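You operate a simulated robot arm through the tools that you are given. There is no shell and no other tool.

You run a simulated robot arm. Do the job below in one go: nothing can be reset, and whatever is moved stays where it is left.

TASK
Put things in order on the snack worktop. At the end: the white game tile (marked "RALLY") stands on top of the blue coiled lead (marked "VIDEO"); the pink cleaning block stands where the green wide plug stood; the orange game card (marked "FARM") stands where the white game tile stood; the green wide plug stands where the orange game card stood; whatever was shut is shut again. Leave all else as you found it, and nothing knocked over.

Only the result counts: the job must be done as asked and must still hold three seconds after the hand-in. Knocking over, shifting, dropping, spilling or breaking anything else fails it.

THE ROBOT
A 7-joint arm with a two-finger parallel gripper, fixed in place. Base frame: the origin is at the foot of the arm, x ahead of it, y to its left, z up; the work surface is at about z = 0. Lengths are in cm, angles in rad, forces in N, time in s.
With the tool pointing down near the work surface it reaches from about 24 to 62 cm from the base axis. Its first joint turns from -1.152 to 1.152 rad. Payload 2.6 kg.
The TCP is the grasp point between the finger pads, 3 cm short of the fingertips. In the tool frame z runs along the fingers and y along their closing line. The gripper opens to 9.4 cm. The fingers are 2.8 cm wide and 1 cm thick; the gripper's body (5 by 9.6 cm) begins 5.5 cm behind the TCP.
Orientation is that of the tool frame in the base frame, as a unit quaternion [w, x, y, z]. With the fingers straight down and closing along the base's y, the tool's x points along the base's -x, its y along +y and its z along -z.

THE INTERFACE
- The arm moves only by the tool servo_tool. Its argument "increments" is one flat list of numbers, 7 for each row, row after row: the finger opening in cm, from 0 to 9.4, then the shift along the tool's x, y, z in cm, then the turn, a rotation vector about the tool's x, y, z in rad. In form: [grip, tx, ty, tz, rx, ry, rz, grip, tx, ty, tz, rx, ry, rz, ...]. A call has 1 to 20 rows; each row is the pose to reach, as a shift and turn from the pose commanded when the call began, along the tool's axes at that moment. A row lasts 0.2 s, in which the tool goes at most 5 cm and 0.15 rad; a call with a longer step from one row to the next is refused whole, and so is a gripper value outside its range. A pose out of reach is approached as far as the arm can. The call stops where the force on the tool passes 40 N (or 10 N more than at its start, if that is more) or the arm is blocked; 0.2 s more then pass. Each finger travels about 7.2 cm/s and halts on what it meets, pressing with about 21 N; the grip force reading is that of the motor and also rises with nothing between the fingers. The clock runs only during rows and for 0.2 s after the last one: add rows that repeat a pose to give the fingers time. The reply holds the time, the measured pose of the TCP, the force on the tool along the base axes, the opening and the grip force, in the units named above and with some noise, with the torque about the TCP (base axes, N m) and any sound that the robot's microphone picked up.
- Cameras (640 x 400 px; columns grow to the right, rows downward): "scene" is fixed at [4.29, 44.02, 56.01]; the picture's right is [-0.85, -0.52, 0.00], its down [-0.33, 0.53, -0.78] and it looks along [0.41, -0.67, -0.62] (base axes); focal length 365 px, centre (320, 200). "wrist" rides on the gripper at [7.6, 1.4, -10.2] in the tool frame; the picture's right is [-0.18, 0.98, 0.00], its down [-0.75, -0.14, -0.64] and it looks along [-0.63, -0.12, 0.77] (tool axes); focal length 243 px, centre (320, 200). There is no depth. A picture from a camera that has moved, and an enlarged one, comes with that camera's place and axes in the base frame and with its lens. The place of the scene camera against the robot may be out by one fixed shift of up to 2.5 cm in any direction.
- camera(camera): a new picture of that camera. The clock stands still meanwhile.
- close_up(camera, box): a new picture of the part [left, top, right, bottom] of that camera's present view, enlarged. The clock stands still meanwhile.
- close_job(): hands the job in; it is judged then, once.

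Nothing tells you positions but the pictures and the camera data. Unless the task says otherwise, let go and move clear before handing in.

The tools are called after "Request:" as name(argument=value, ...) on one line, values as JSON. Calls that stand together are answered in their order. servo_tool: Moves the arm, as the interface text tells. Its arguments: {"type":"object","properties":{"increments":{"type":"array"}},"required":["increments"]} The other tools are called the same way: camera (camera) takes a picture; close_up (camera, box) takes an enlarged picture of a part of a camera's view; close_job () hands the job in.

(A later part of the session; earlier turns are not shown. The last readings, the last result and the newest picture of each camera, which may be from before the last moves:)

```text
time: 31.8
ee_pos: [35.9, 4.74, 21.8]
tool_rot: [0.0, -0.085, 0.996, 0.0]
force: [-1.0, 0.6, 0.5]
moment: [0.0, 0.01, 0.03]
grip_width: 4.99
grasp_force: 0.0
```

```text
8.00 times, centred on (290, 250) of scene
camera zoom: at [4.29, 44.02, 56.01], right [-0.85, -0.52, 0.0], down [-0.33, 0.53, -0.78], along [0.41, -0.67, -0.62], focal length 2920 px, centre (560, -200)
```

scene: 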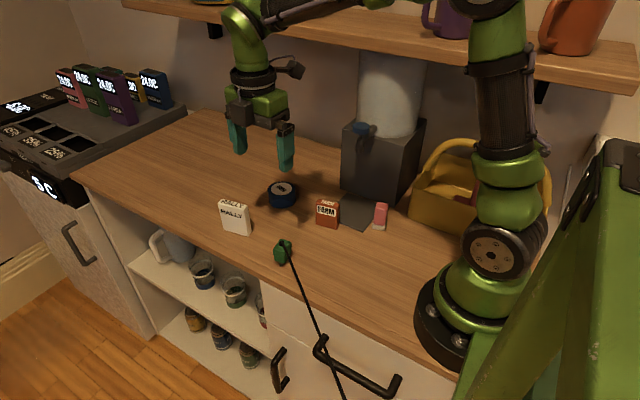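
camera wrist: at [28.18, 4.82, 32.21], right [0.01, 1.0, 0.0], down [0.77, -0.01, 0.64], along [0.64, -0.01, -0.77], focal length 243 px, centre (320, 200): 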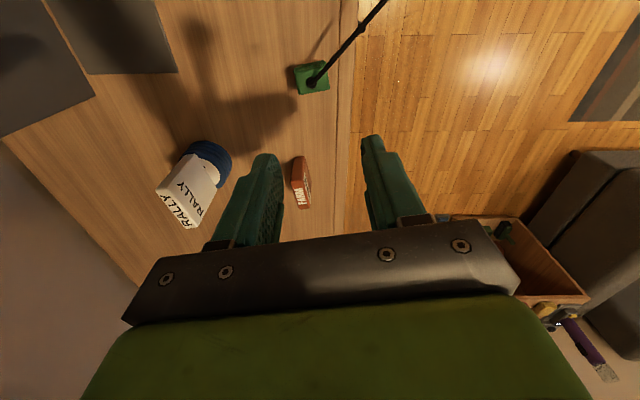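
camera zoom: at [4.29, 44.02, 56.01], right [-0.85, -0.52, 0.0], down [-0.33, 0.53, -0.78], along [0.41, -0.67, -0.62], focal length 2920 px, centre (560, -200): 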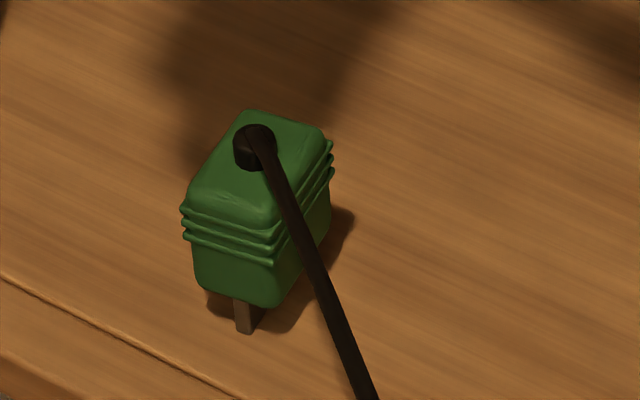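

The plug body is about 3.4 x 2.4 cm, centred near (35.0, 3.9), top near 4.8 cm, standing on its prongs; the cord leaves toward -x/+y. I'll align with a slight +x offset so the finger misses the cord, and descend partway to check.

Request:
servo_tool(increments=[6, 0.62, -0.67, 0, 0, 0, 0, 6, 0.62, -0.67, 3, 0, 0, 0, 6, 0.62, -0.67, 6, 0, 0, 0, 6, 0.62, -0.67, 9, 0, 0, 0, 6, 0.62, -0.67, 9, 0, 0, 0])

Request:
camera(camera="wrist")

Request:
close_up(camera="wrist", box=[240, 50, 400, 150])

```text
time: 33.0
ee_pos: [35.57, 4.18, 12.99]
tool_rot: [0.0, -0.084, 0.996, -0.001]
force: [0.5, -0.3, 0.1]
moment: [-0.01, -0.04, -0.01]
grip_width: 5.98
grasp_force: 0.1
```

```text
taken
camera wrist: at [27.68, 4.23, 23.32], right [0.02, 1.0, 0.0], down [0.77, -0.01, 0.64], along [0.64, -0.01, -0.77], focal length 243 px, centre (320, 200)
```

wrist: 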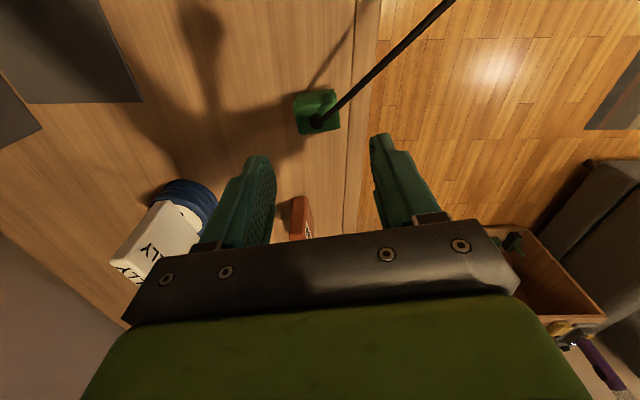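

```text
4.00 times, centred on (320, 100) of wrist
camera zoom: at [27.68, 4.23, 23.32], right [0.02, 1.0, 0.0], down [0.77, -0.01, 0.64], along [0.64, -0.01, -0.77], focal length 970 px, centre (320, 600)
```

zoom: 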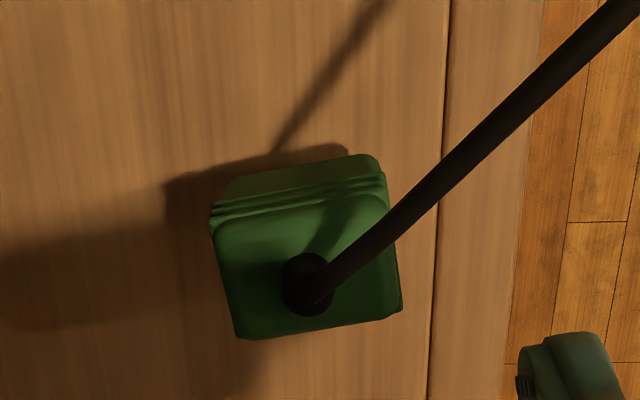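

The plug is nearly centred; I'll shift 0.15 cm to -y and descend to grasp height.

Request:
servo_tool(increments=[6, 0, -0.15, 2, 0, 0, 0, 6, 0, -0.15, 5, 0, 0, 0, 6, 0, -0.15, 7.5, 0, 0, 0, 6, 0, -0.15, 8.8, 0, 0, 0, 6, 0, -0.15, 9.25, 0, 0, 0, 6, 0, -0.15, 9.25, 0, 0, 0])

Request:
camera(camera="wrist")

Request:
close_up(camera="scene", box=[230, 180, 350, 280])

```text
time: 34.4
ee_pos: [35.44, 4.09, 3.87]
tool_rot: [0.0, -0.085, 0.996, 0.0]
force: [1.1, 0.1, -0.4]
moment: [0.0, 0.0, -0.07]
grip_width: 5.99
grasp_force: 0.0
```

```text
taken
camera wrist: at [27.63, 4.1, 13.99], right [0.02, 1.0, 0.0], down [0.77, -0.01, 0.64], along [0.64, -0.01, -0.77], focal length 243 px, centre (320, 200)
```

wrist: 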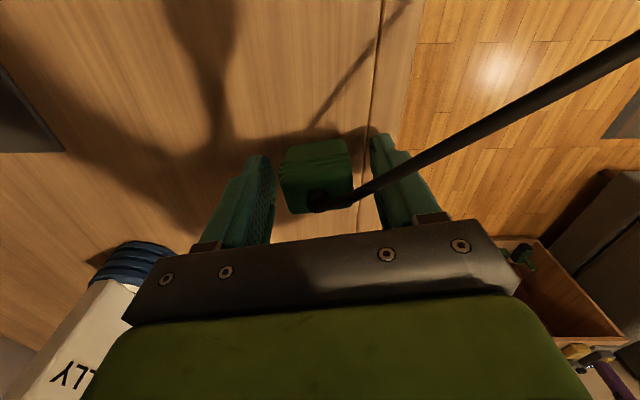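

```text
4.00 times, centred on (290, 230) of scene
camera zoom: at [4.29, 44.02, 56.01], right [-0.85, -0.52, 0.0], down [-0.33, 0.53, -0.78], along [0.41, -0.67, -0.62], focal length 1460 px, centre (440, 80)
```

zoom: 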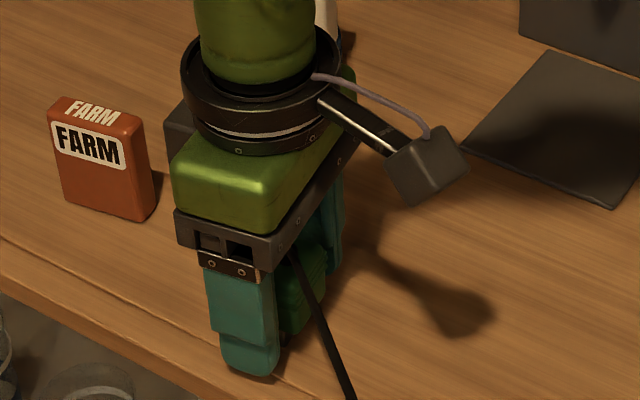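

The cord passes just beside the finger on the -x side. Closing on the plug now.

Request:
servo_tool(increments=[5, 0, 0, 0, 0, 0, 0, 3.8, 0, 0, 0, 0, 0, 0, 2.5, 0, 0, 0, 0, 0, 0, 1.5, 0, 0, 0, 0, 0, 0, 1.5, 0, 0, 0, 0, 0, 0])

Request:
close_up(camera="wrist", box=[220, 80, 460, 260])

Request:
close_up(camera="scene", box=[250, 210, 330, 280])

```text
time: 35.6
ee_pos: [35.43, 4.08, 3.76]
tool_rot: [-0.001, -0.084, 0.996, 0.0]
force: [0.1, 0.6, -0.5]
moment: [-0.03, 0.01, 0.01]
grip_width: 3.71
grasp_force: 21.2
```

```text
2.22 times, centred on (340, 170) of wrist
camera zoom: at [27.64, 4.1, 14.01], right [0.02, 1.0, 0.0], down [0.77, -0.01, 0.64], along [0.64, -0.01, -0.77], focal length 539 px, centre (276, 267)
```

zoom: 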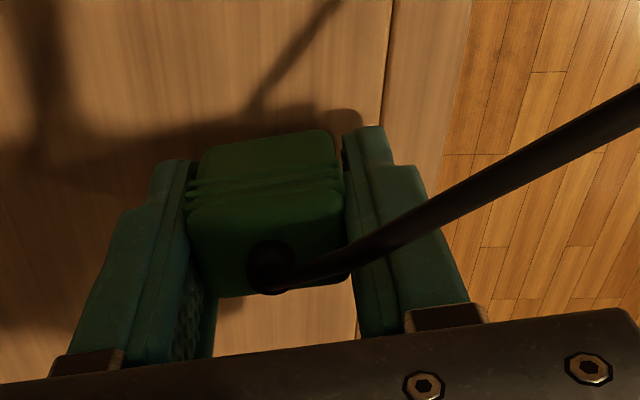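

```text
5.71 times, centred on (290, 245) of scene
camera zoom: at [4.29, 44.02, 56.01], right [-0.85, -0.52, 0.0], down [-0.33, 0.53, -0.78], along [0.41, -0.67, -0.62], focal length 2086 px, centre (491, -57)
```

zoom: 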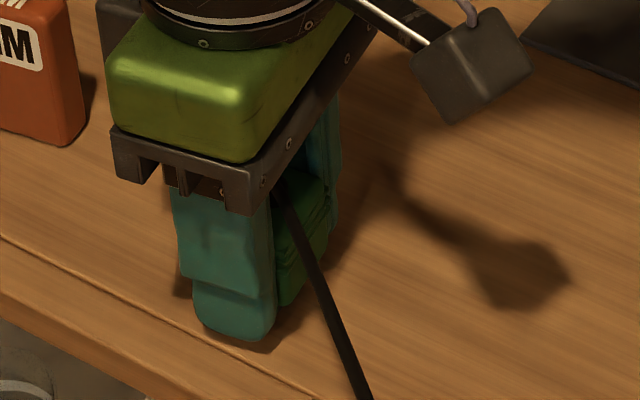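

Held at 3.71 cm. I'll lift a little and read the force for any cord pull.

Request:
servo_tool(increments=[1.5, 0, 0, -0.5, 0, 0, 0, 1.5, 0, 0, -2, 0, 0, 0, 1.5, 0, 0, -5, 0, 0, 0, 1.5, 0, 0, -8, 0, 0, 0, 1.5, 0, 0, -8, 0, 0, 0])

Request:
camera(camera="wrist")

Request:
camera(camera="scene")

```text
time: 36.8
ee_pos: [35.36, 4.02, 11.79]
tool_rot: [0.0, -0.086, 0.996, 0.0]
force: [-0.6, -1.1, 0.1]
moment: [0.01, 0.02, 0.0]
grip_width: 3.37
grasp_force: 21.3
```

```text
taken
camera wrist: at [27.6, 4.02, 22.05], right [0.01, 1.0, 0.0], down [0.77, -0.01, 0.64], along [0.64, -0.01, -0.77], focal length 243 px, centre (320, 200)
```

wrist: 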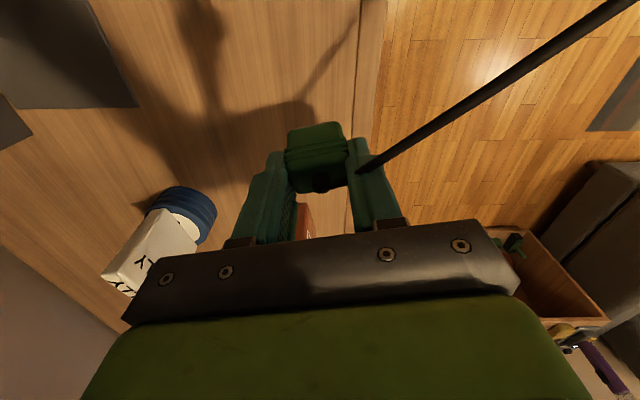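

```text
taken
```

scene: 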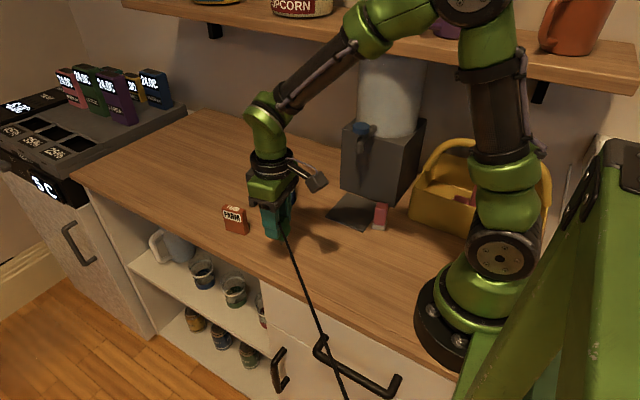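

The opening reading changed on lifting, so the plug may have settled in the grip. I'll inspect closely.

Request:
close_up(camera="wrist", box=[240, 90, 420, 250])

Request:
close_up(camera="scene", box=[240, 170, 330, 260])

```text
2.50 times, centred on (330, 170) of wrist
camera zoom: at [27.6, 4.02, 22.05], right [0.01, 1.0, 0.0], down [0.77, -0.01, 0.64], along [0.64, -0.01, -0.77], focal length 606 px, centre (295, 275)
```

zoom: 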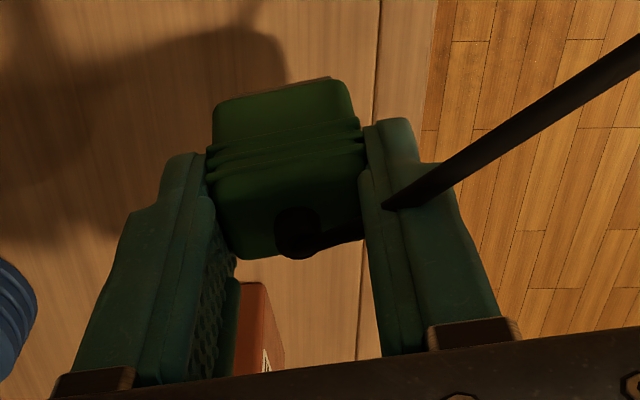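

```text
4.44 times, centred on (285, 215) of scene
camera zoom: at [4.29, 44.02, 56.01], right [-0.85, -0.52, 0.0], down [-0.33, 0.53, -0.78], along [0.41, -0.67, -0.62], focal length 1622 px, centre (476, 133)
```

zoom: 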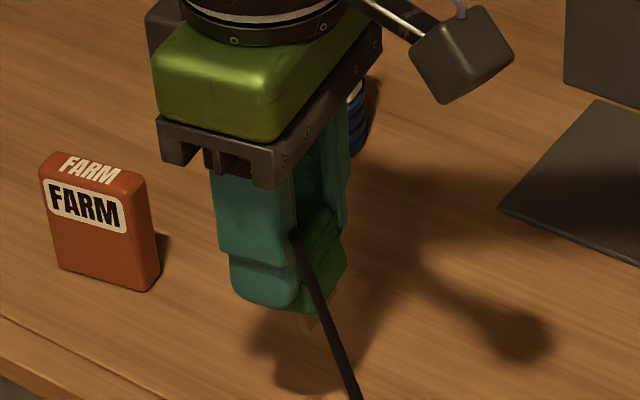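

Request:
close_up(camera="scene", box=[265, 205, 315, 245])

Request:
close_up(camera="wrist", box=[270, 110, 370, 210])

```text
10.00 times, centred on (290, 225) of scene
camera zoom: at [4.29, 44.02, 56.01], right [-0.85, -0.52, 0.0], down [-0.33, 0.53, -0.78], along [0.41, -0.67, -0.62], focal length 3650 px, centre (620, -50)
```

zoom: 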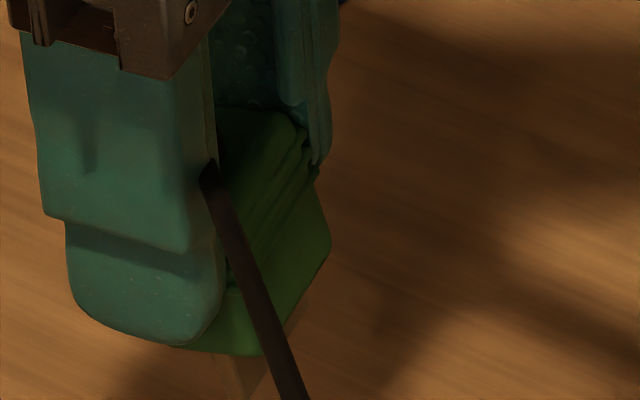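

```text
4.00 times, centred on (320, 160) of wrist
camera zoom: at [27.6, 4.02, 22.05], right [0.01, 1.0, 0.0], down [0.77, -0.01, 0.64], along [0.64, -0.01, -0.77], focal length 970 px, centre (320, 360)
```

zoom: 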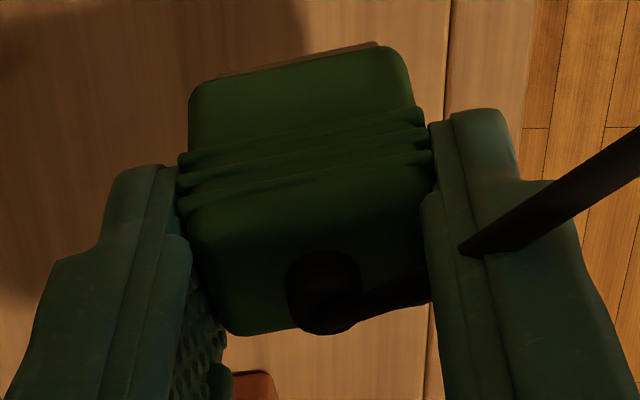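

The plug slid down about 1 cm in the fingers (off its ribs) and may be slightly tilted. I'll lower it so it hangs only a little above the surface, then check whether it keeps slipping.

Request:
servo_tool(increments=[1.5, 0, 0, 2, 0, 0, 0, 1.5, 0, 0, 4, 0, 0, 0, 1.5, 0, 0, 5.2, 0, 0, 0])

Request:
close_up(camera="wrist", box=[270, 110, 370, 210])

Request:
close_up(camera="scene", box=[255, 205, 325, 275])

```text
time: 37.6
ee_pos: [35.58, 4.18, 6.6]
tool_rot: [0.0, -0.086, 0.996, -0.001]
force: [-0.8, -0.4, -0.3]
moment: [-0.01, 0.03, -0.03]
grip_width: 3.32
grasp_force: 20.5
```

```text
4.00 times, centred on (320, 160) of wrist
camera zoom: at [27.8, 4.09, 16.83], right [0.01, 1.0, 0.0], down [0.77, -0.01, 0.64], along [0.64, -0.01, -0.77], focal length 970 px, centre (320, 360)
```

zoom: 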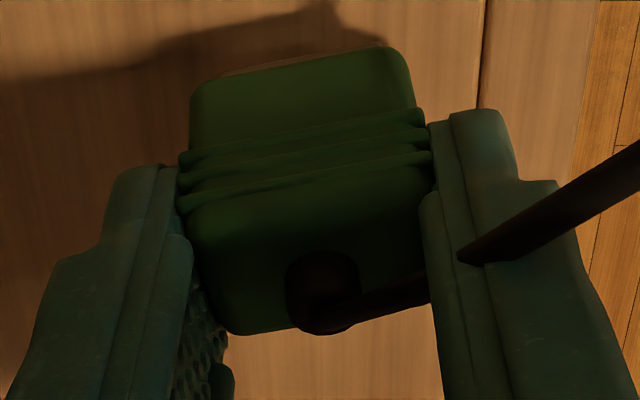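

```text
5.71 times, centred on (290, 240) of scene
camera zoom: at [4.29, 44.02, 56.01], right [-0.85, -0.52, 0.0], down [-0.33, 0.53, -0.78], along [0.41, -0.67, -0.62], focal length 2086 px, centre (491, -29)
```

zoom: 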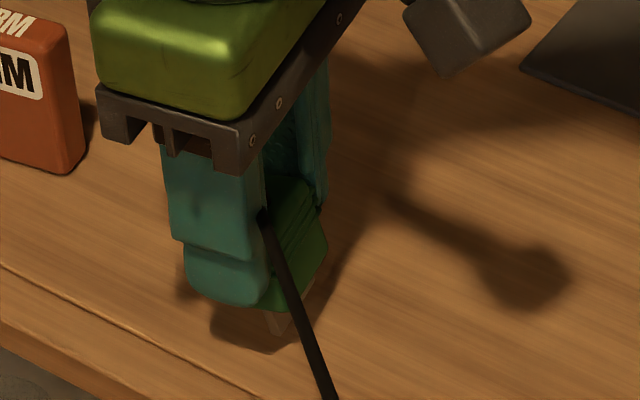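

It is holding steady but tilted about 13° (bottom toward the robot). I'll tip the tool about its y axis to bring the plug upright and check in the scene view.

Request:
servo_tool(increments=[1.5, 0, 0, -0.3, 0, -0.08, 0, 1.5, 0, 0, -0.5, 0, -0.16, 0, 1.5, 0, 0, -0.5, 0, -0.22, 0, 1.5, 0, 0, -0.5, 0, -0.22, 0])

Request:
close_up(camera="scene", box=[255, 205, 325, 275])

Request:
close_up(camera="wrist", box=[270, 110, 370, 210])

```text
time: 38.6
ee_pos: [35.56, 3.98, 7.08]
tool_rot: [0.11, -0.084, 0.99, 0.009]
force: [0.9, -0.7, -0.4]
moment: [-0.02, -0.01, -0.02]
grip_width: 3.28
grasp_force: 21.2
```

```text
5.71 times, centred on (290, 240) of scene
camera zoom: at [4.29, 44.02, 56.01], right [-0.85, -0.52, 0.0], down [-0.33, 0.53, -0.78], along [0.41, -0.67, -0.62], focal length 2086 px, centre (491, -29)
```

zoom: 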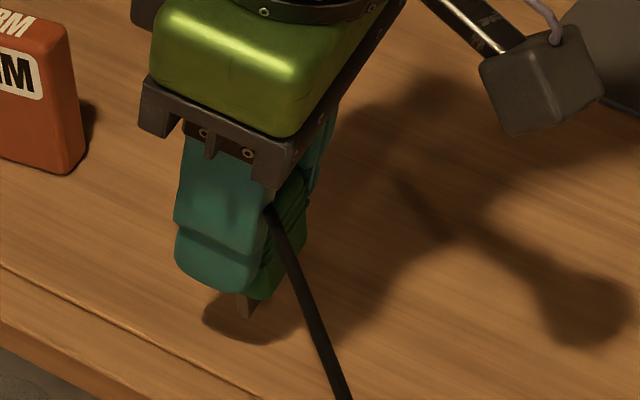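

```text
4.00 times, centred on (320, 160) of wrist
camera zoom: at [25.75, 3.7, 15.41], right [0.01, 1.0, 0.04], down [0.61, -0.04, 0.79], along [0.79, 0.02, -0.61], focal length 970 px, centre (320, 360)
```

zoom: 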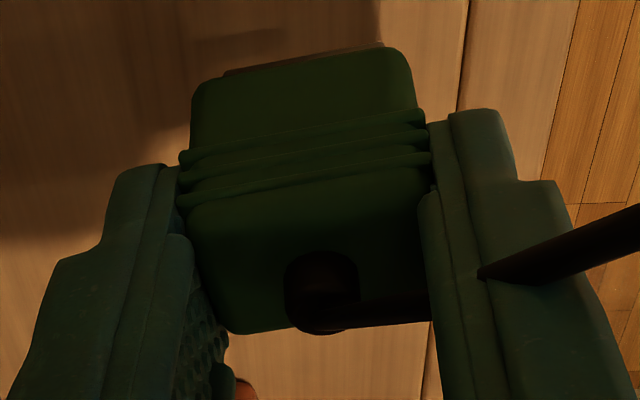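

Request:
close_up(camera="scene", box=[265, 215, 315, 255])

```text
10.00 times, centred on (290, 235) of scene
camera zoom: at [4.29, 44.02, 56.01], right [-0.85, -0.52, 0.0], down [-0.33, 0.53, -0.78], along [0.41, -0.67, -0.62], focal length 3650 px, centre (620, -150)
```

zoom: 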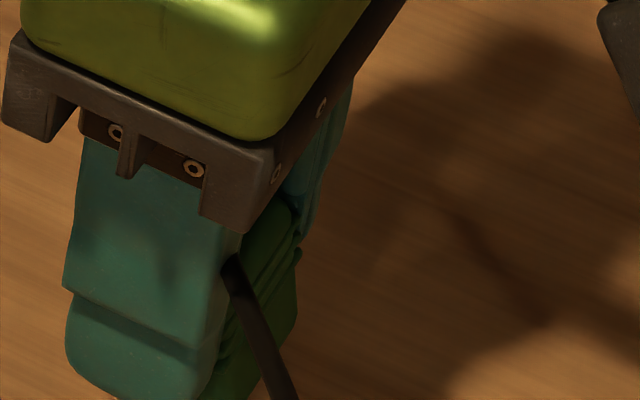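

The plug now looks upright. I'll carry it low towards the card's old spot (33.1, -10.05), turning the hand a little away from the tap, in two halves while watching for cord pull.

Request:
servo_tool(increments=[1.5, 0.6, -1.67, -0.14, 0.011, 0, 0.049, 1.5, 1.2, -3.34, -0.27, 0.022, 0, 0.098, 1.5, 1.8, -5.0, -0.41, 0.033, 0, 0.146, 1.5, 2.43, -6.68, -0.55, 0.044, 0, 0.195])

Request:
close_up(camera="wrist", box=[270, 110, 370, 210])

Request:
camera(camera="scene")

```text
time: 39.6
ee_pos: [34.35, -2.88, 7.22]
tool_rot: [0.11, 0.014, 0.994, -0.002]
force: [1.0, 0.8, -0.8]
moment: [0.0, 0.0, -0.02]
grip_width: 3.31
grasp_force: 21.2
```

```text
4.00 times, centred on (320, 160) of wrist
camera zoom: at [24.63, -1.35, 15.59], right [0.21, 0.98, 0.04], down [0.59, -0.16, 0.79], along [0.78, -0.14, -0.61], focal length 970 px, centre (320, 360)
```

zoom: 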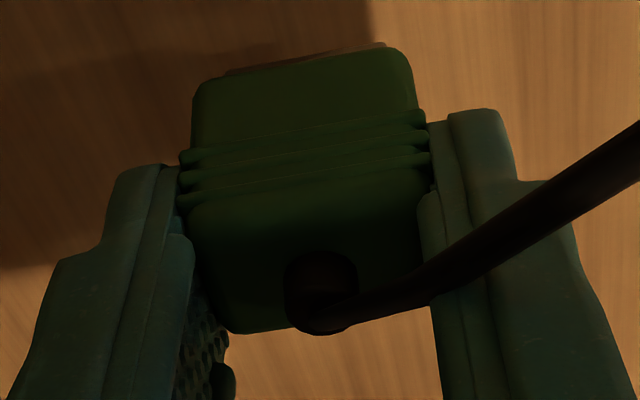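

```text
taken
```

scene: 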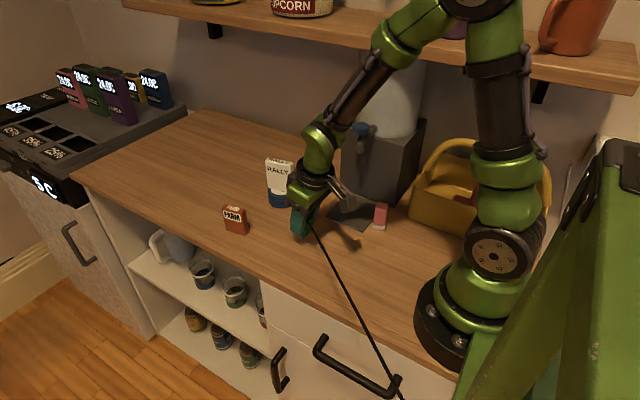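

No noticeable cord pull and the plug is steady. I'll do the second half of the move.

Request:
servo_tool(increments=[1.5, 0.29, -1.77, -0.07, 0.011, 0, 0.049, 1.5, 0.58, -3.55, -0.13, 0.022, 0, 0.098, 1.5, 0.87, -5.3, -0.19, 0.033, 0, 0.146, 1.5, 1.154, -7.09, -0.258, 0.044, 0, 0.195, 1.5, 1.154, -7.09, -0.258, 0.044, 0, 0.195])

Request:
camera(camera="wrist")

Request:
close_up(camera="scene", box=[280, 110, 400, 250])

Request:
close_up(camera="scene", box=[300, 195, 350, 235])

```text
time: 40.8
ee_pos: [32.86, -10.09, 6.98]
tool_rot: [0.109, 0.114, 0.987, -0.013]
force: [0.0, -0.3, -0.4]
moment: [0.0, 0.0, 0.04]
grip_width: 3.29
grasp_force: 20.8
```

```text
taken
camera wrist: at [23.67, -6.6, 15.43], right [0.4, 0.92, 0.04], down [0.55, -0.27, 0.79], along [0.74, -0.29, -0.61], focal length 243 px, centre (320, 200)
```

wrist: 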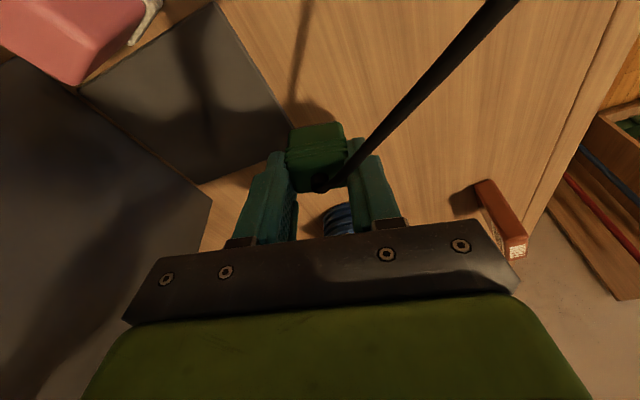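

```text
2.86 times, centred on (340, 180) of scene
camera zoom: at [4.29, 44.02, 56.01], right [-0.85, -0.52, 0.0], down [-0.33, 0.53, -0.78], along [0.41, -0.67, -0.62], focal length 1043 px, centre (263, 257)
```

zoom: 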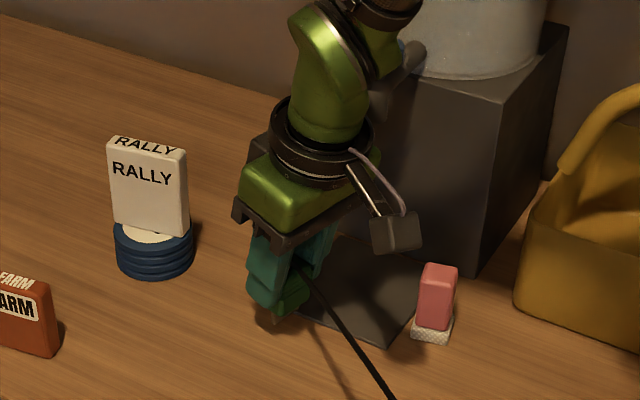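

```text
10.00 times, centred on (325, 215) of scene
camera zoom: at [4.29, 44.02, 56.01], right [-0.85, -0.52, 0.0], down [-0.33, 0.53, -0.78], along [0.41, -0.67, -0.62], focal length 3650 px, centre (270, 50)
```

zoom: 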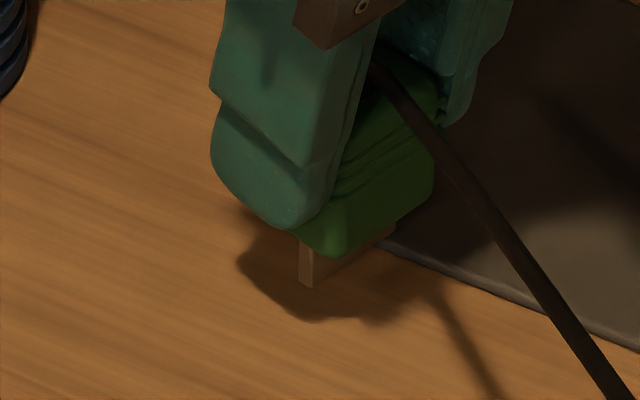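

The plug is over the card's old spot and looks upright. Before lowering it I'll zoom in hard to measure how vertical it is, since it stands on a narrow prong.

Request:
close_up(camera="scene", box=[316, 208, 348, 228])

Request:
close_up(camera="wrist", box=[280, 115, 360, 195])

```text
16.00 times, centred on (332, 218) of scene
camera zoom: at [4.29, 44.02, 56.01], right [-0.85, -0.52, 0.0], down [-0.33, 0.53, -0.78], along [0.41, -0.67, -0.62], focal length 5840 px, centre (128, -88)
```

zoom: 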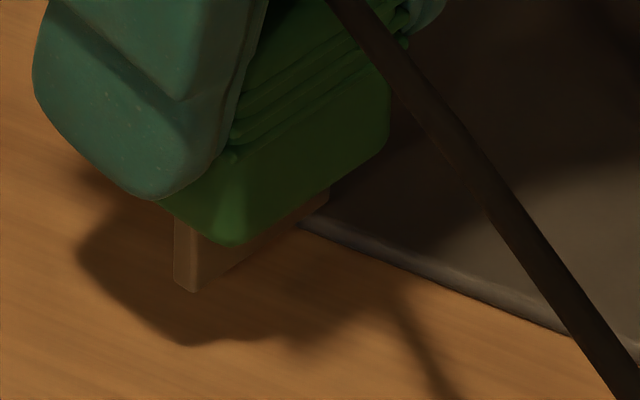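

```text
5.00 times, centred on (320, 155) of wrist
camera zoom: at [23.67, -6.6, 15.43], right [0.4, 0.92, 0.04], down [0.55, -0.27, 0.79], along [0.74, -0.29, -0.61], focal length 1213 px, centre (320, 425)
```

zoom: 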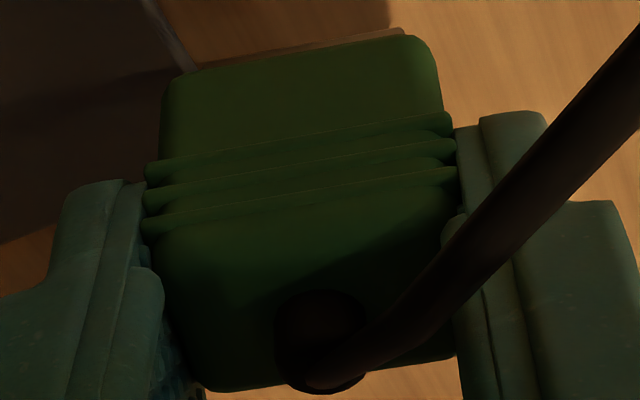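

The prong's edges are vertical to within a degree or two. I'll lower straight down in small steps, watching the force.

Request:
servo_tool(increments=[1.5, 0.05, 0.08, 0.25, 0, 0, 0, 1.5, 0.11, 0.15, 0.49, 0, 0, 0, 1.5, 0.174, 0.15, 0.78, 0, 0, 0, 1.5, 0.174, 0.15, 0.78, 0, 0, 0])

Request:
close_up(camera="scene", box=[316, 208, 348, 228])

```text
time: 41.8
ee_pos: [32.83, -10.01, 6.3]
tool_rot: [0.109, 0.114, 0.987, -0.013]
force: [0.5, -0.5, -0.6]
moment: [-0.04, 0.04, 0.01]
grip_width: 3.3
grasp_force: 21.3
```

```text
16.00 times, centred on (332, 218) of scene
camera zoom: at [4.29, 44.02, 56.01], right [-0.85, -0.52, 0.0], down [-0.33, 0.53, -0.78], along [0.41, -0.67, -0.62], focal length 5840 px, centre (128, -88)
```

zoom: 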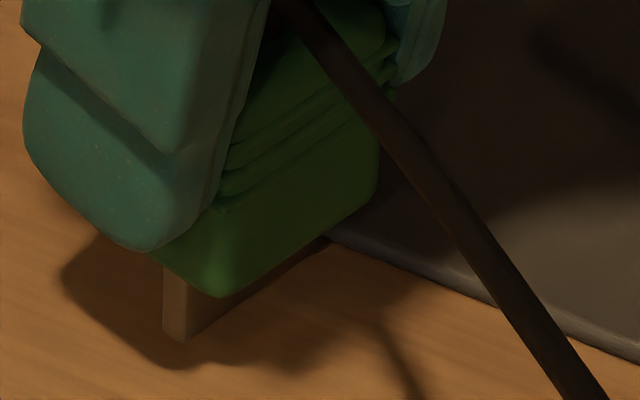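

About half a centimetre to go, and the prong will land clear of the mat. Lowering further in small steps.

Request:
servo_tool(increments=[1.5, 0.033, 0, 0.146, 0, 0, 0, 1.5, 0.065, 0, 0.293, 0, 0, 0])

Request:
close_up(camera="scene", box=[316, 210, 348, 230])

```text
time: 42.4
ee_pos: [32.92, -9.91, 6.02]
tool_rot: [0.109, 0.114, 0.987, -0.013]
force: [-0.7, -0.4, 0.5]
moment: [0.02, 0.0, 0.04]
grip_width: 3.29
grasp_force: 20.6
```

```text
16.00 times, centred on (332, 220) of scene
camera zoom: at [4.29, 44.02, 56.01], right [-0.85, -0.52, 0.0], down [-0.33, 0.53, -0.78], along [0.41, -0.67, -0.62], focal length 5840 px, centre (128, -120)
```

zoom: 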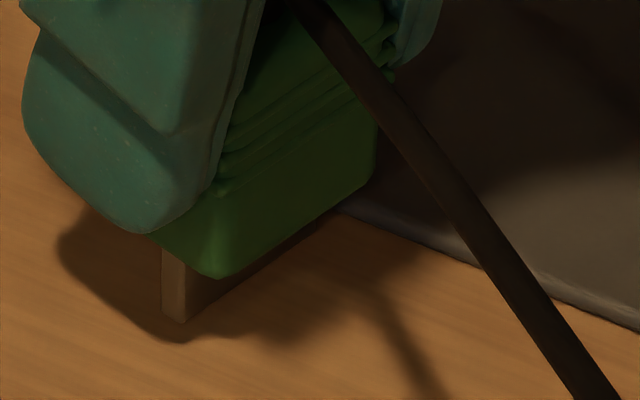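

Request:
servo_tool(increments=[1.5, 0.022, 0, 0.098, 0, 0, 0, 1.5, 0.044, 0, 0.195, 0, 0, 0])

Request:
close_up(camera="scene", box=[316, 210, 348, 230])

```text
time: 43.0
ee_pos: [32.97, -9.94, 5.84]
tool_rot: [0.108, 0.114, 0.988, -0.012]
force: [-0.5, 0.3, -0.1]
moment: [-0.07, -0.02, 0.04]
grip_width: 3.3
grasp_force: 21.0
```

```text
16.00 times, centred on (332, 220) of scene
camera zoom: at [4.29, 44.02, 56.01], right [-0.85, -0.52, 0.0], down [-0.33, 0.53, -0.78], along [0.41, -0.67, -0.62], focal length 5840 px, centre (128, -120)
```

zoom: 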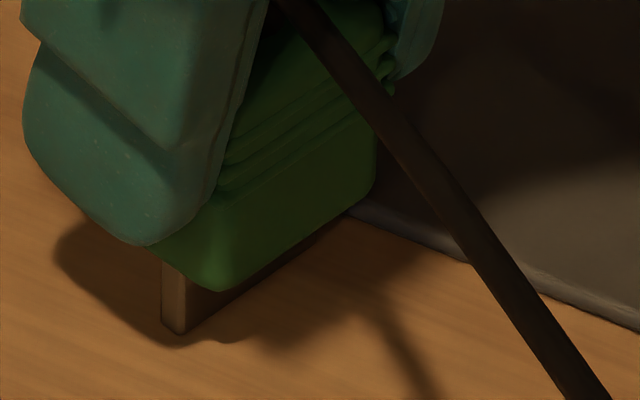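

Request:
servo_tool(increments=[1.5, 0.011, 0, 0.049, 0, 0, 0, 1.5, 0.022, 0, 0.098, 0, 0, 0])

Request:
close_up(camera="scene", box=[316, 210, 348, 230])

```text
time: 43.6
ee_pos: [32.85, -9.81, 5.72]
tool_rot: [0.109, 0.114, 0.987, -0.013]
force: [-1.2, -0.1, 5.4]
moment: [0.03, 0.07, -0.02]
grip_width: 3.3
grasp_force: 20.9
```

```text
16.00 times, centred on (332, 220) of scene
camera zoom: at [4.29, 44.02, 56.01], right [-0.85, -0.52, 0.0], down [-0.33, 0.53, -0.78], along [0.41, -0.67, -0.62], focal length 5840 px, centre (128, -120)
```

zoom: 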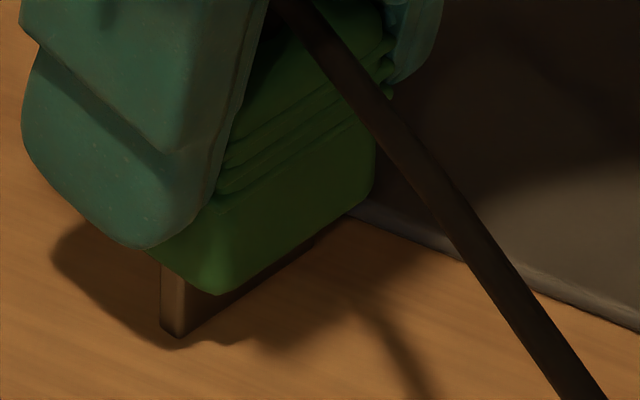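

Touching with about 5 N and the prong still vertical. I'll ease off slightly, then open very gradually.

Request:
servo_tool(increments=[1.5, -0.008, 0, -0.035, 0, 0, 0, 1.5, -0.008, 0, -0.035, 0, 0, 0])

```text
time: 44.2
ee_pos: [32.89, -9.89, 5.68]
tool_rot: [0.109, 0.114, 0.987, -0.012]
force: [-2.0, -0.3, 2.1]
moment: [-0.03, 0.09, 0.0]
grip_width: 3.29
grasp_force: 21.2
```

Request:
servo_tool(increments=[3.2, 0, 0, 0, 0, 0, 0, 3.4, 0, 0, 0, 0, 0, 0, 3.6, 0, 0, 0, 0, 0, 0, 3.8, 0, 0, 0, 0, 0, 0])

Request:
close_up(camera="scene", box=[308, 200, 348, 230])

Request:
close_up(camera="wrist", box=[270, 110, 370, 210])

```text
time: 45.2
ee_pos: [32.88, -9.86, 5.74]
tool_rot: [0.109, 0.114, 0.987, -0.013]
force: [0.3, 0.2, 0.2]
moment: [0.01, -0.01, 0.02]
grip_width: 3.81
grasp_force: 0.0
```

```text
13.33 times, centred on (328, 215) of scene
camera zoom: at [4.29, 44.02, 56.01], right [-0.85, -0.52, 0.0], down [-0.33, 0.53, -0.78], along [0.41, -0.67, -0.62], focal length 4867 px, centre (213, 0)
```

zoom: 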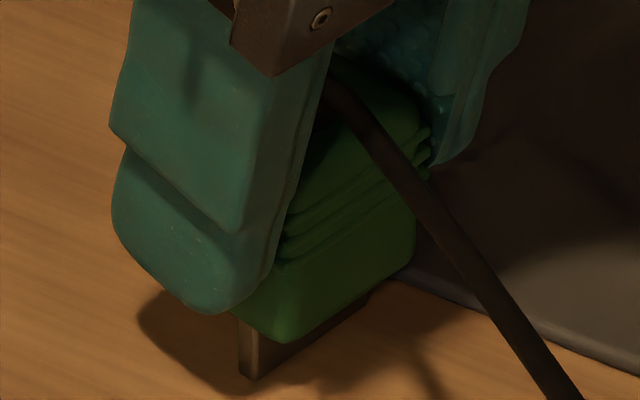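

```text
4.00 times, centred on (320, 160) of wrist
camera zoom: at [23.78, -6.41, 14.08], right [0.4, 0.92, 0.04], down [0.55, -0.27, 0.79], along [0.74, -0.29, -0.61], focal length 970 px, centre (320, 360)
```

zoom: 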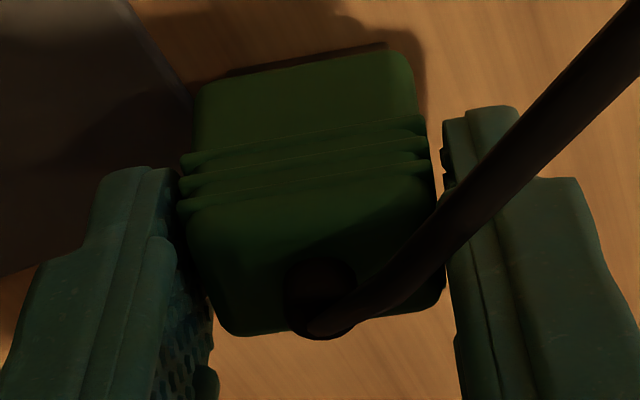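

The plug stands by itself upright. I'll open a bit more, rise straight up, then move away from the tap.

Request:
servo_tool(increments=[4.6, 0, 0, 0, 0, 0, 0, 5.4, 0, 0, 0, 0, 0, 0, 5.8, -0.218, 0, -0.976, 0, 0, 0, 5.8, -0.654, 0, -2.928, 0, 0, 0, 5.8, -1.09, 0, -4.88, 0, 0, 0, 5.8, -1.3, 1.95, -7.91, 0, 0, 0, 5.8, -1.4, 4.87, -11.47, 0, 0, 0, 5.8, -1.5, 6.82, -14.01, 0, 0, 0, 5.8, -1.5, 6.82, -14.01, 0, 0, 0])

Request:
close_up(camera="scene", box=[200, 120, 440, 270])

Request:
camera(camera="wrist")

```text
time: 47.2
ee_pos: [32.84, -2.75, 19.77]
tool_rot: [0.11, 0.115, 0.987, -0.013]
force: [0.3, -0.2, -0.1]
moment: [0.01, -0.01, -0.02]
grip_width: 5.8
grasp_force: 0.1
```

```text
2.67 times, centred on (320, 195) of scene
camera zoom: at [4.29, 44.02, 56.01], right [-0.85, -0.52, 0.0], down [-0.33, 0.53, -0.78], along [0.41, -0.67, -0.62], focal length 973 px, centre (320, 213)
```

zoom: 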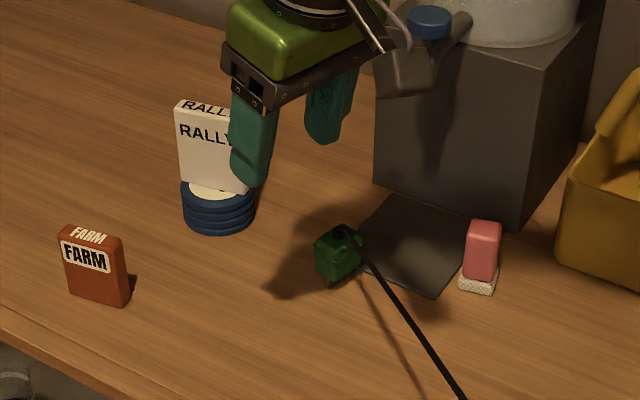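

```text
taken
camera wrist: at [23.72, 0.73, 28.14], right [0.4, 0.92, 0.04], down [0.55, -0.27, 0.79], along [0.74, -0.29, -0.61], focal length 243 px, centre (320, 200)
```

wrist: 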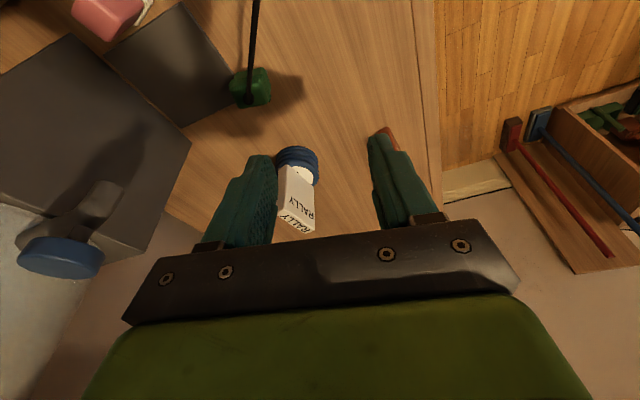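

The plug is standing at the card's old spot, with the other items undisturbed. Next I'll level the tool, raise it, and line up to view the pink block.

Request:
servo_tool(increments=[5.8, -0.22, 0, -0.98, 0, 0.07, 0, 5.8, -0.44, 0, -1.95, 0, 0.14, 0, 5.8, -0.87, 0, -3.9, 0, 0.22, 0, 5.8, -0.87, 0, -3.9, 0, 0.22, 0])

Request:
close_up(camera="wrist", box=[140, 0, 340, 125])

Request:
camera(camera="wrist")

```text
time: 48.2
ee_pos: [32.89, -2.93, 23.67]
tool_rot: [0.0, 0.115, 0.993, 0.0]
force: [0.8, -0.1, 0.1]
moment: [-0.02, 0.0, -0.01]
grip_width: 5.8
grasp_force: 0.1
```

```text
3.20 times, centred on (240, 62) of wrist
camera zoom: at [25.84, 0.22, 34.06], right [0.4, 0.92, 0.0], down [0.7, -0.31, 0.64], along [0.59, -0.26, -0.77], focal length 776 px, centre (576, 640)
```

zoom: 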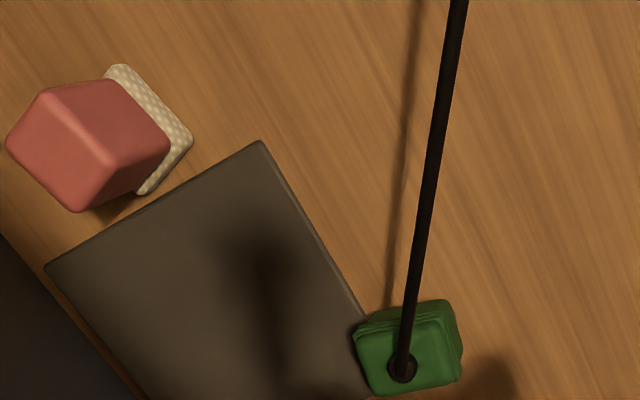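

```text
taken
camera wrist: at [25.84, 0.22, 34.06], right [0.4, 0.92, 0.0], down [0.7, -0.31, 0.64], along [0.59, -0.26, -0.77], focal length 243 px, centre (320, 200)
```

wrist: 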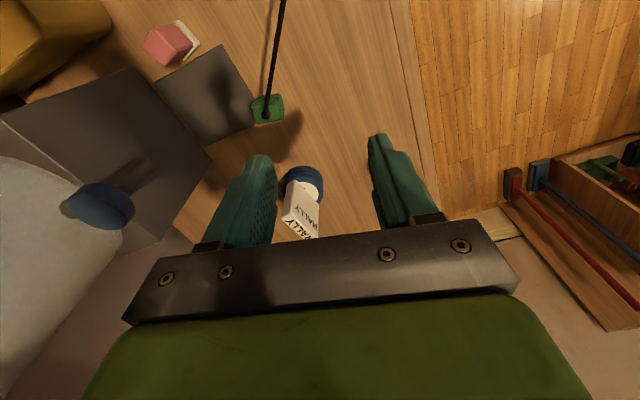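

The plug sits at about (33.3,-10.15), good. The pink block is centred near (23.05,-16.3), about 2.2 cm wide on a 2.9 cm white base, 5.5 tall, yaw about 0.21. I'll move near it and check again.

Request:
servo_tool(increments=[5.8, 1.88, -2.78, 0, 0, 0, -0.11, 5.8, 3.76, -5.56, 0, 0, 0, -0.22, 5.8, 5.63, -8.33, 0, 0, 0, -0.33, 5.8, 7.51, -11.11, 0, 0, 0, -0.44, 5.8, 7.51, -11.11, 0, 0, 0, -0.44])

Request:
camera(camera="wrist")

Request:
close_up(camera="wrist", box=[200, 20, 360, 120])

Request:
camera(camera="scene")

```text
time: 49.4
ee_pos: [23.0, -11.94, 23.75]
tool_rot: [0.0, -0.106, 0.994, 0.0]
force: [0.8, 0.2, 0.2]
moment: [0.02, -0.02, -0.02]
grip_width: 5.8
grasp_force: 0.0
```

```text
taken
camera wrist: at [15.24, -12.3, 34.0], right [-0.03, 1.0, 0.0], down [0.77, 0.02, 0.64], along [0.64, 0.02, -0.77], focal length 243 px, centre (320, 200)
```

wrist: 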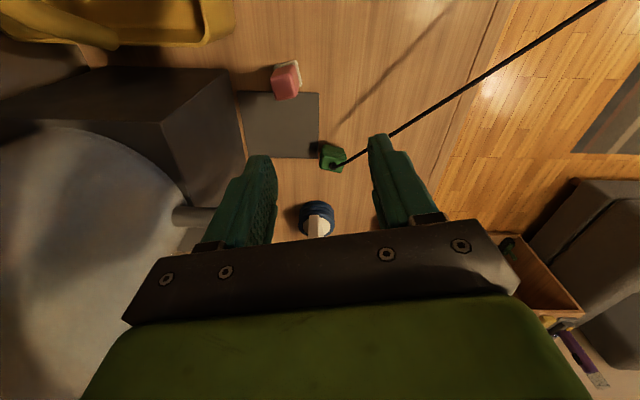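

```text
4.00 times, centred on (280, 70) of wrist
camera zoom: at [15.24, -12.3, 34.0], right [-0.03, 1.0, 0.0], down [0.77, 0.02, 0.64], along [0.64, 0.02, -0.77], focal length 970 px, centre (480, 720)
```

zoom: 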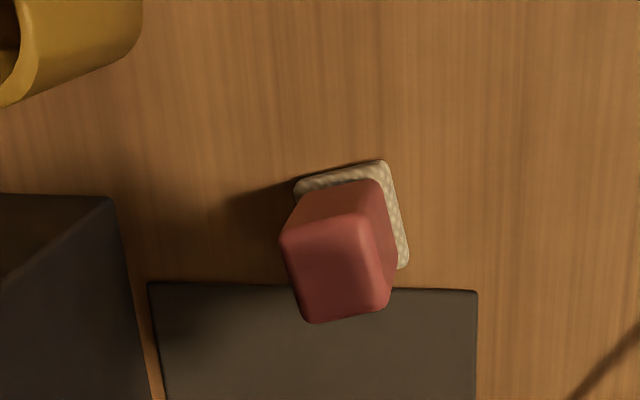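

```text
taken
```

scene: 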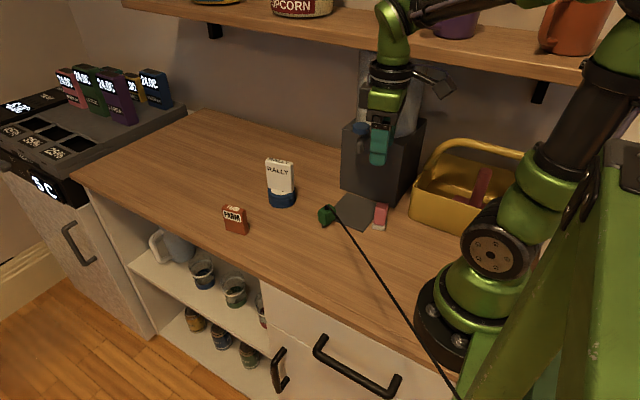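

The block centre is about 4 cm to -y of the tool. I'll move over it, come partway down, and check clearance from the tap and machine.

Request:
servo_tool(increments=[5, 0.35, -1.96, 0, 0, 0, -0.025, 5, 0.7, -3.92, 0, 0, 0, -0.045, 5, 0.7, -3.92, 3.5, 0, 0, -0.045, 5, 0.7, -3.92, 7, 0, 0, -0.045, 5, 0.7, -3.92, 10, 0, 0, -0.045, 5, 0.7, -3.92, 10, 0, 0, -0.045])

Request:
camera(camera="wrist")

Request:
close_up(camera="scene", box=[320, 80, 480, 240])

Request:
close_up(camera="wrist", box=[240, 50, 400, 150])

```text
time: 50.8
ee_pos: [23.34, -16.1, 13.51]
tool_rot: [0.0, -0.127, 0.992, 0.0]
force: [-0.3, -0.1, -0.9]
moment: [0.02, -0.04, 0.03]
grip_width: 5.0
grasp_force: 0.0
```

```text
taken
camera wrist: at [15.46, -16.66, 23.86], right [-0.07, 1.0, 0.0], down [0.76, 0.05, 0.64], along [0.64, 0.04, -0.77], focal length 243 px, centre (320, 200)
```

wrist: 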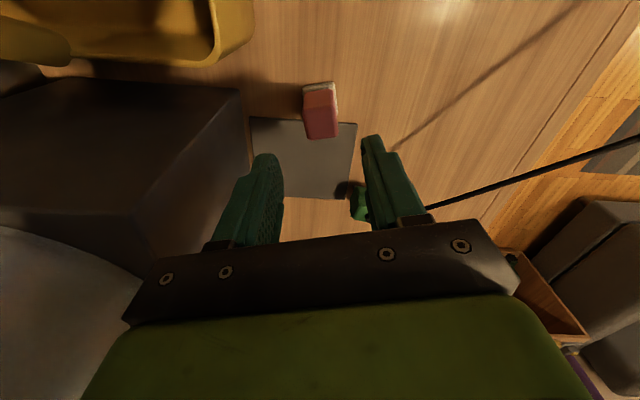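

```text
2.50 times, centred on (400, 160) of scene
camera zoom: at [4.29, 44.02, 56.01], right [-0.85, -0.52, 0.0], down [-0.33, 0.53, -0.78], along [0.41, -0.67, -0.62], focal length 912 px, centre (120, 300)
```

zoom: 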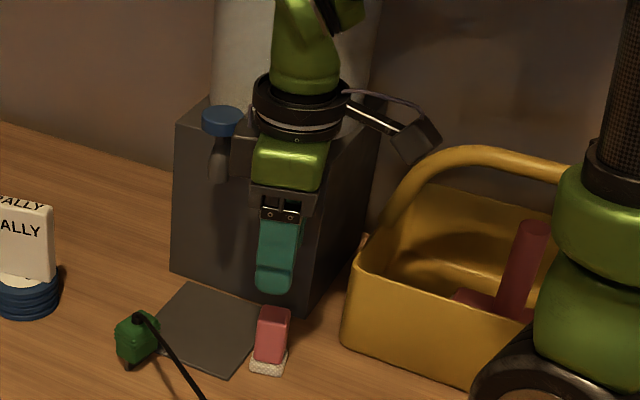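

```text
4.00 times, centred on (320, 100) of wrist
camera zoom: at [15.46, -16.66, 23.86], right [-0.07, 1.0, 0.0], down [0.76, 0.05, 0.64], along [0.64, 0.04, -0.77], focal length 970 px, centre (320, 600)
```

zoom: 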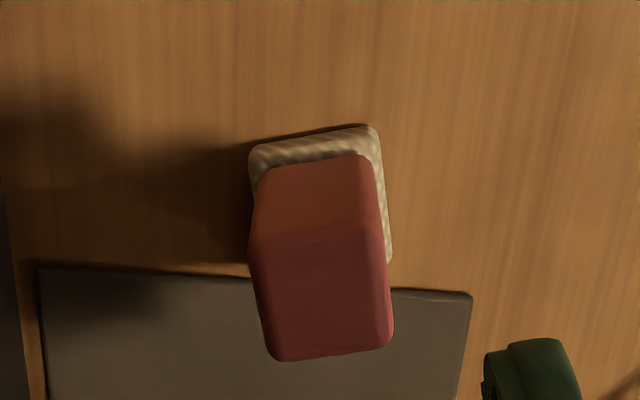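

The block is centred between the fingers. I'll nudge 0.3 cm away from the tap side and descend in two stages.

Request:
servo_tool(increments=[5, 0.15, 0, 0.5, 0, 0, 0.015, 5, 0.3, 0, 2, 0, 0, 0.03, 5, 0.3, 0, 4, 0, 0, 0.03, 5, 0.3, 0, 5.5, 0, 0, 0.03])

Request:
camera(camera="wrist")

Request:
close_up(camera="scene", box=[320, 80, 480, 240])

```text
time: 51.8
ee_pos: [23.04, -16.1, 8.27]
tool_rot: [0.0, -0.112, 0.994, -0.001]
force: [-0.3, -0.4, 0.9]
moment: [-0.01, 0.01, 0.04]
grip_width: 4.99
grasp_force: 0.0
```

```text
taken
camera wrist: at [15.16, -16.51, 18.53], right [-0.04, 1.0, 0.0], down [0.77, 0.03, 0.64], along [0.64, 0.03, -0.77], focal length 243 px, centre (320, 200)
```

wrist: 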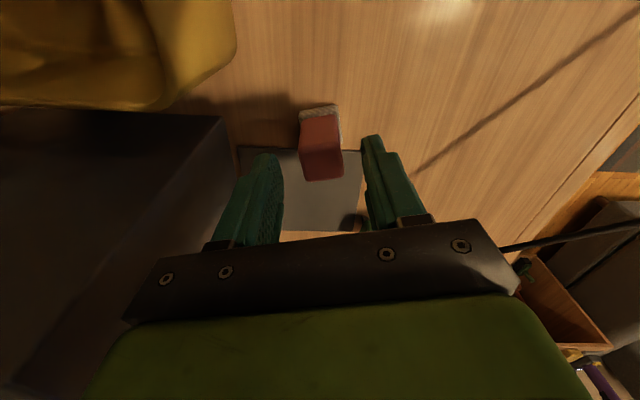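

```text
2.50 times, centred on (400, 160) of scene
camera zoom: at [4.29, 44.02, 56.01], right [-0.85, -0.52, 0.0], down [-0.33, 0.53, -0.78], along [0.41, -0.67, -0.62], focal length 912 px, centre (120, 300)
```

zoom: 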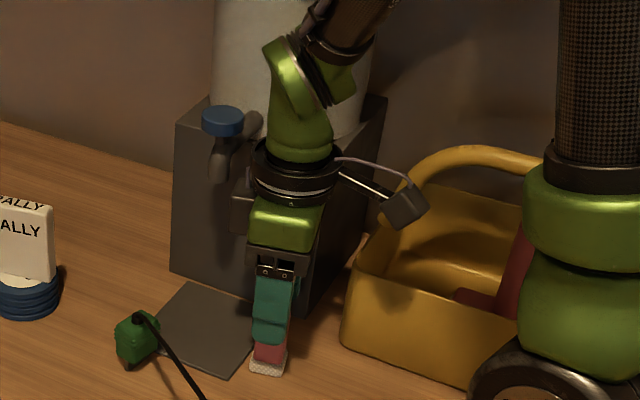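

Clearance is fine. Descending the rest of the way to grasp height.

Request:
servo_tool(increments=[5, 0, 0, 1.5, 0, 0, 0, 5, 0, 0, 2.7, 0, 0, 0, 5, 0, 0, 3.4, 0, 0, 0, 5, 0, 0, 3.4, 0, 0, 0])

Request:
close_up(camera="wrist", box=[220, 80, 420, 240])

Request:
close_up(camera="scene", box=[350, 170, 420, 240])

```text
time: 52.8
ee_pos: [22.89, -16.02, 4.78]
tool_rot: [0.001, -0.112, 0.994, 0.0]
force: [0.0, 0.5, 0.3]
moment: [0.0, -0.03, 0.0]
grip_width: 4.99
grasp_force: 0.0
```

```text
2.50 times, centred on (320, 160) of wrist
camera zoom: at [15.16, -16.37, 15.07], right [-0.04, 1.0, 0.0], down [0.77, 0.03, 0.64], along [0.64, 0.03, -0.77], focal length 606 px, centre (320, 300)
```

zoom: 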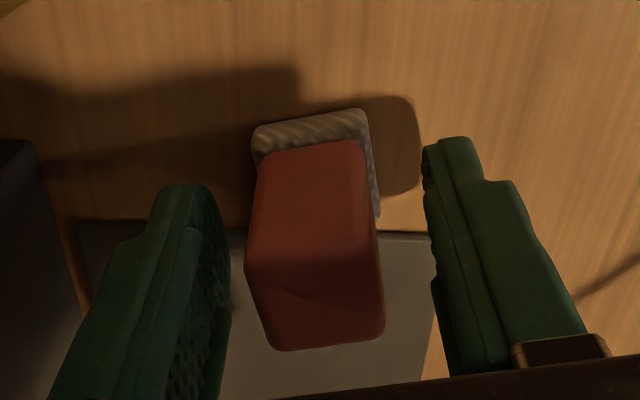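

```text
5.71 times, centred on (385, 205) of scene
camera zoom: at [4.29, 44.02, 56.01], right [-0.85, -0.52, 0.0], down [-0.33, 0.53, -0.78], along [0.41, -0.67, -0.62], focal length 2086 px, centre (-51, 171)
```

zoom: 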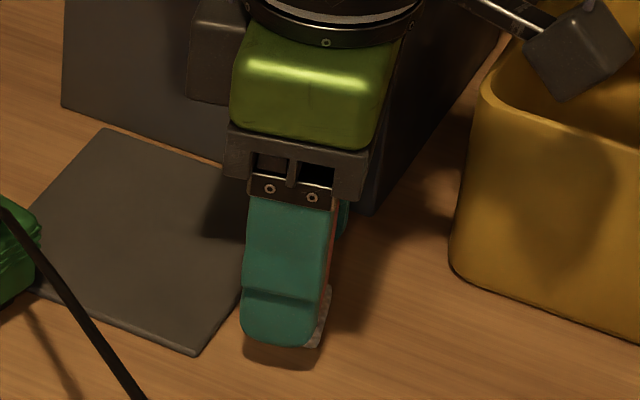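

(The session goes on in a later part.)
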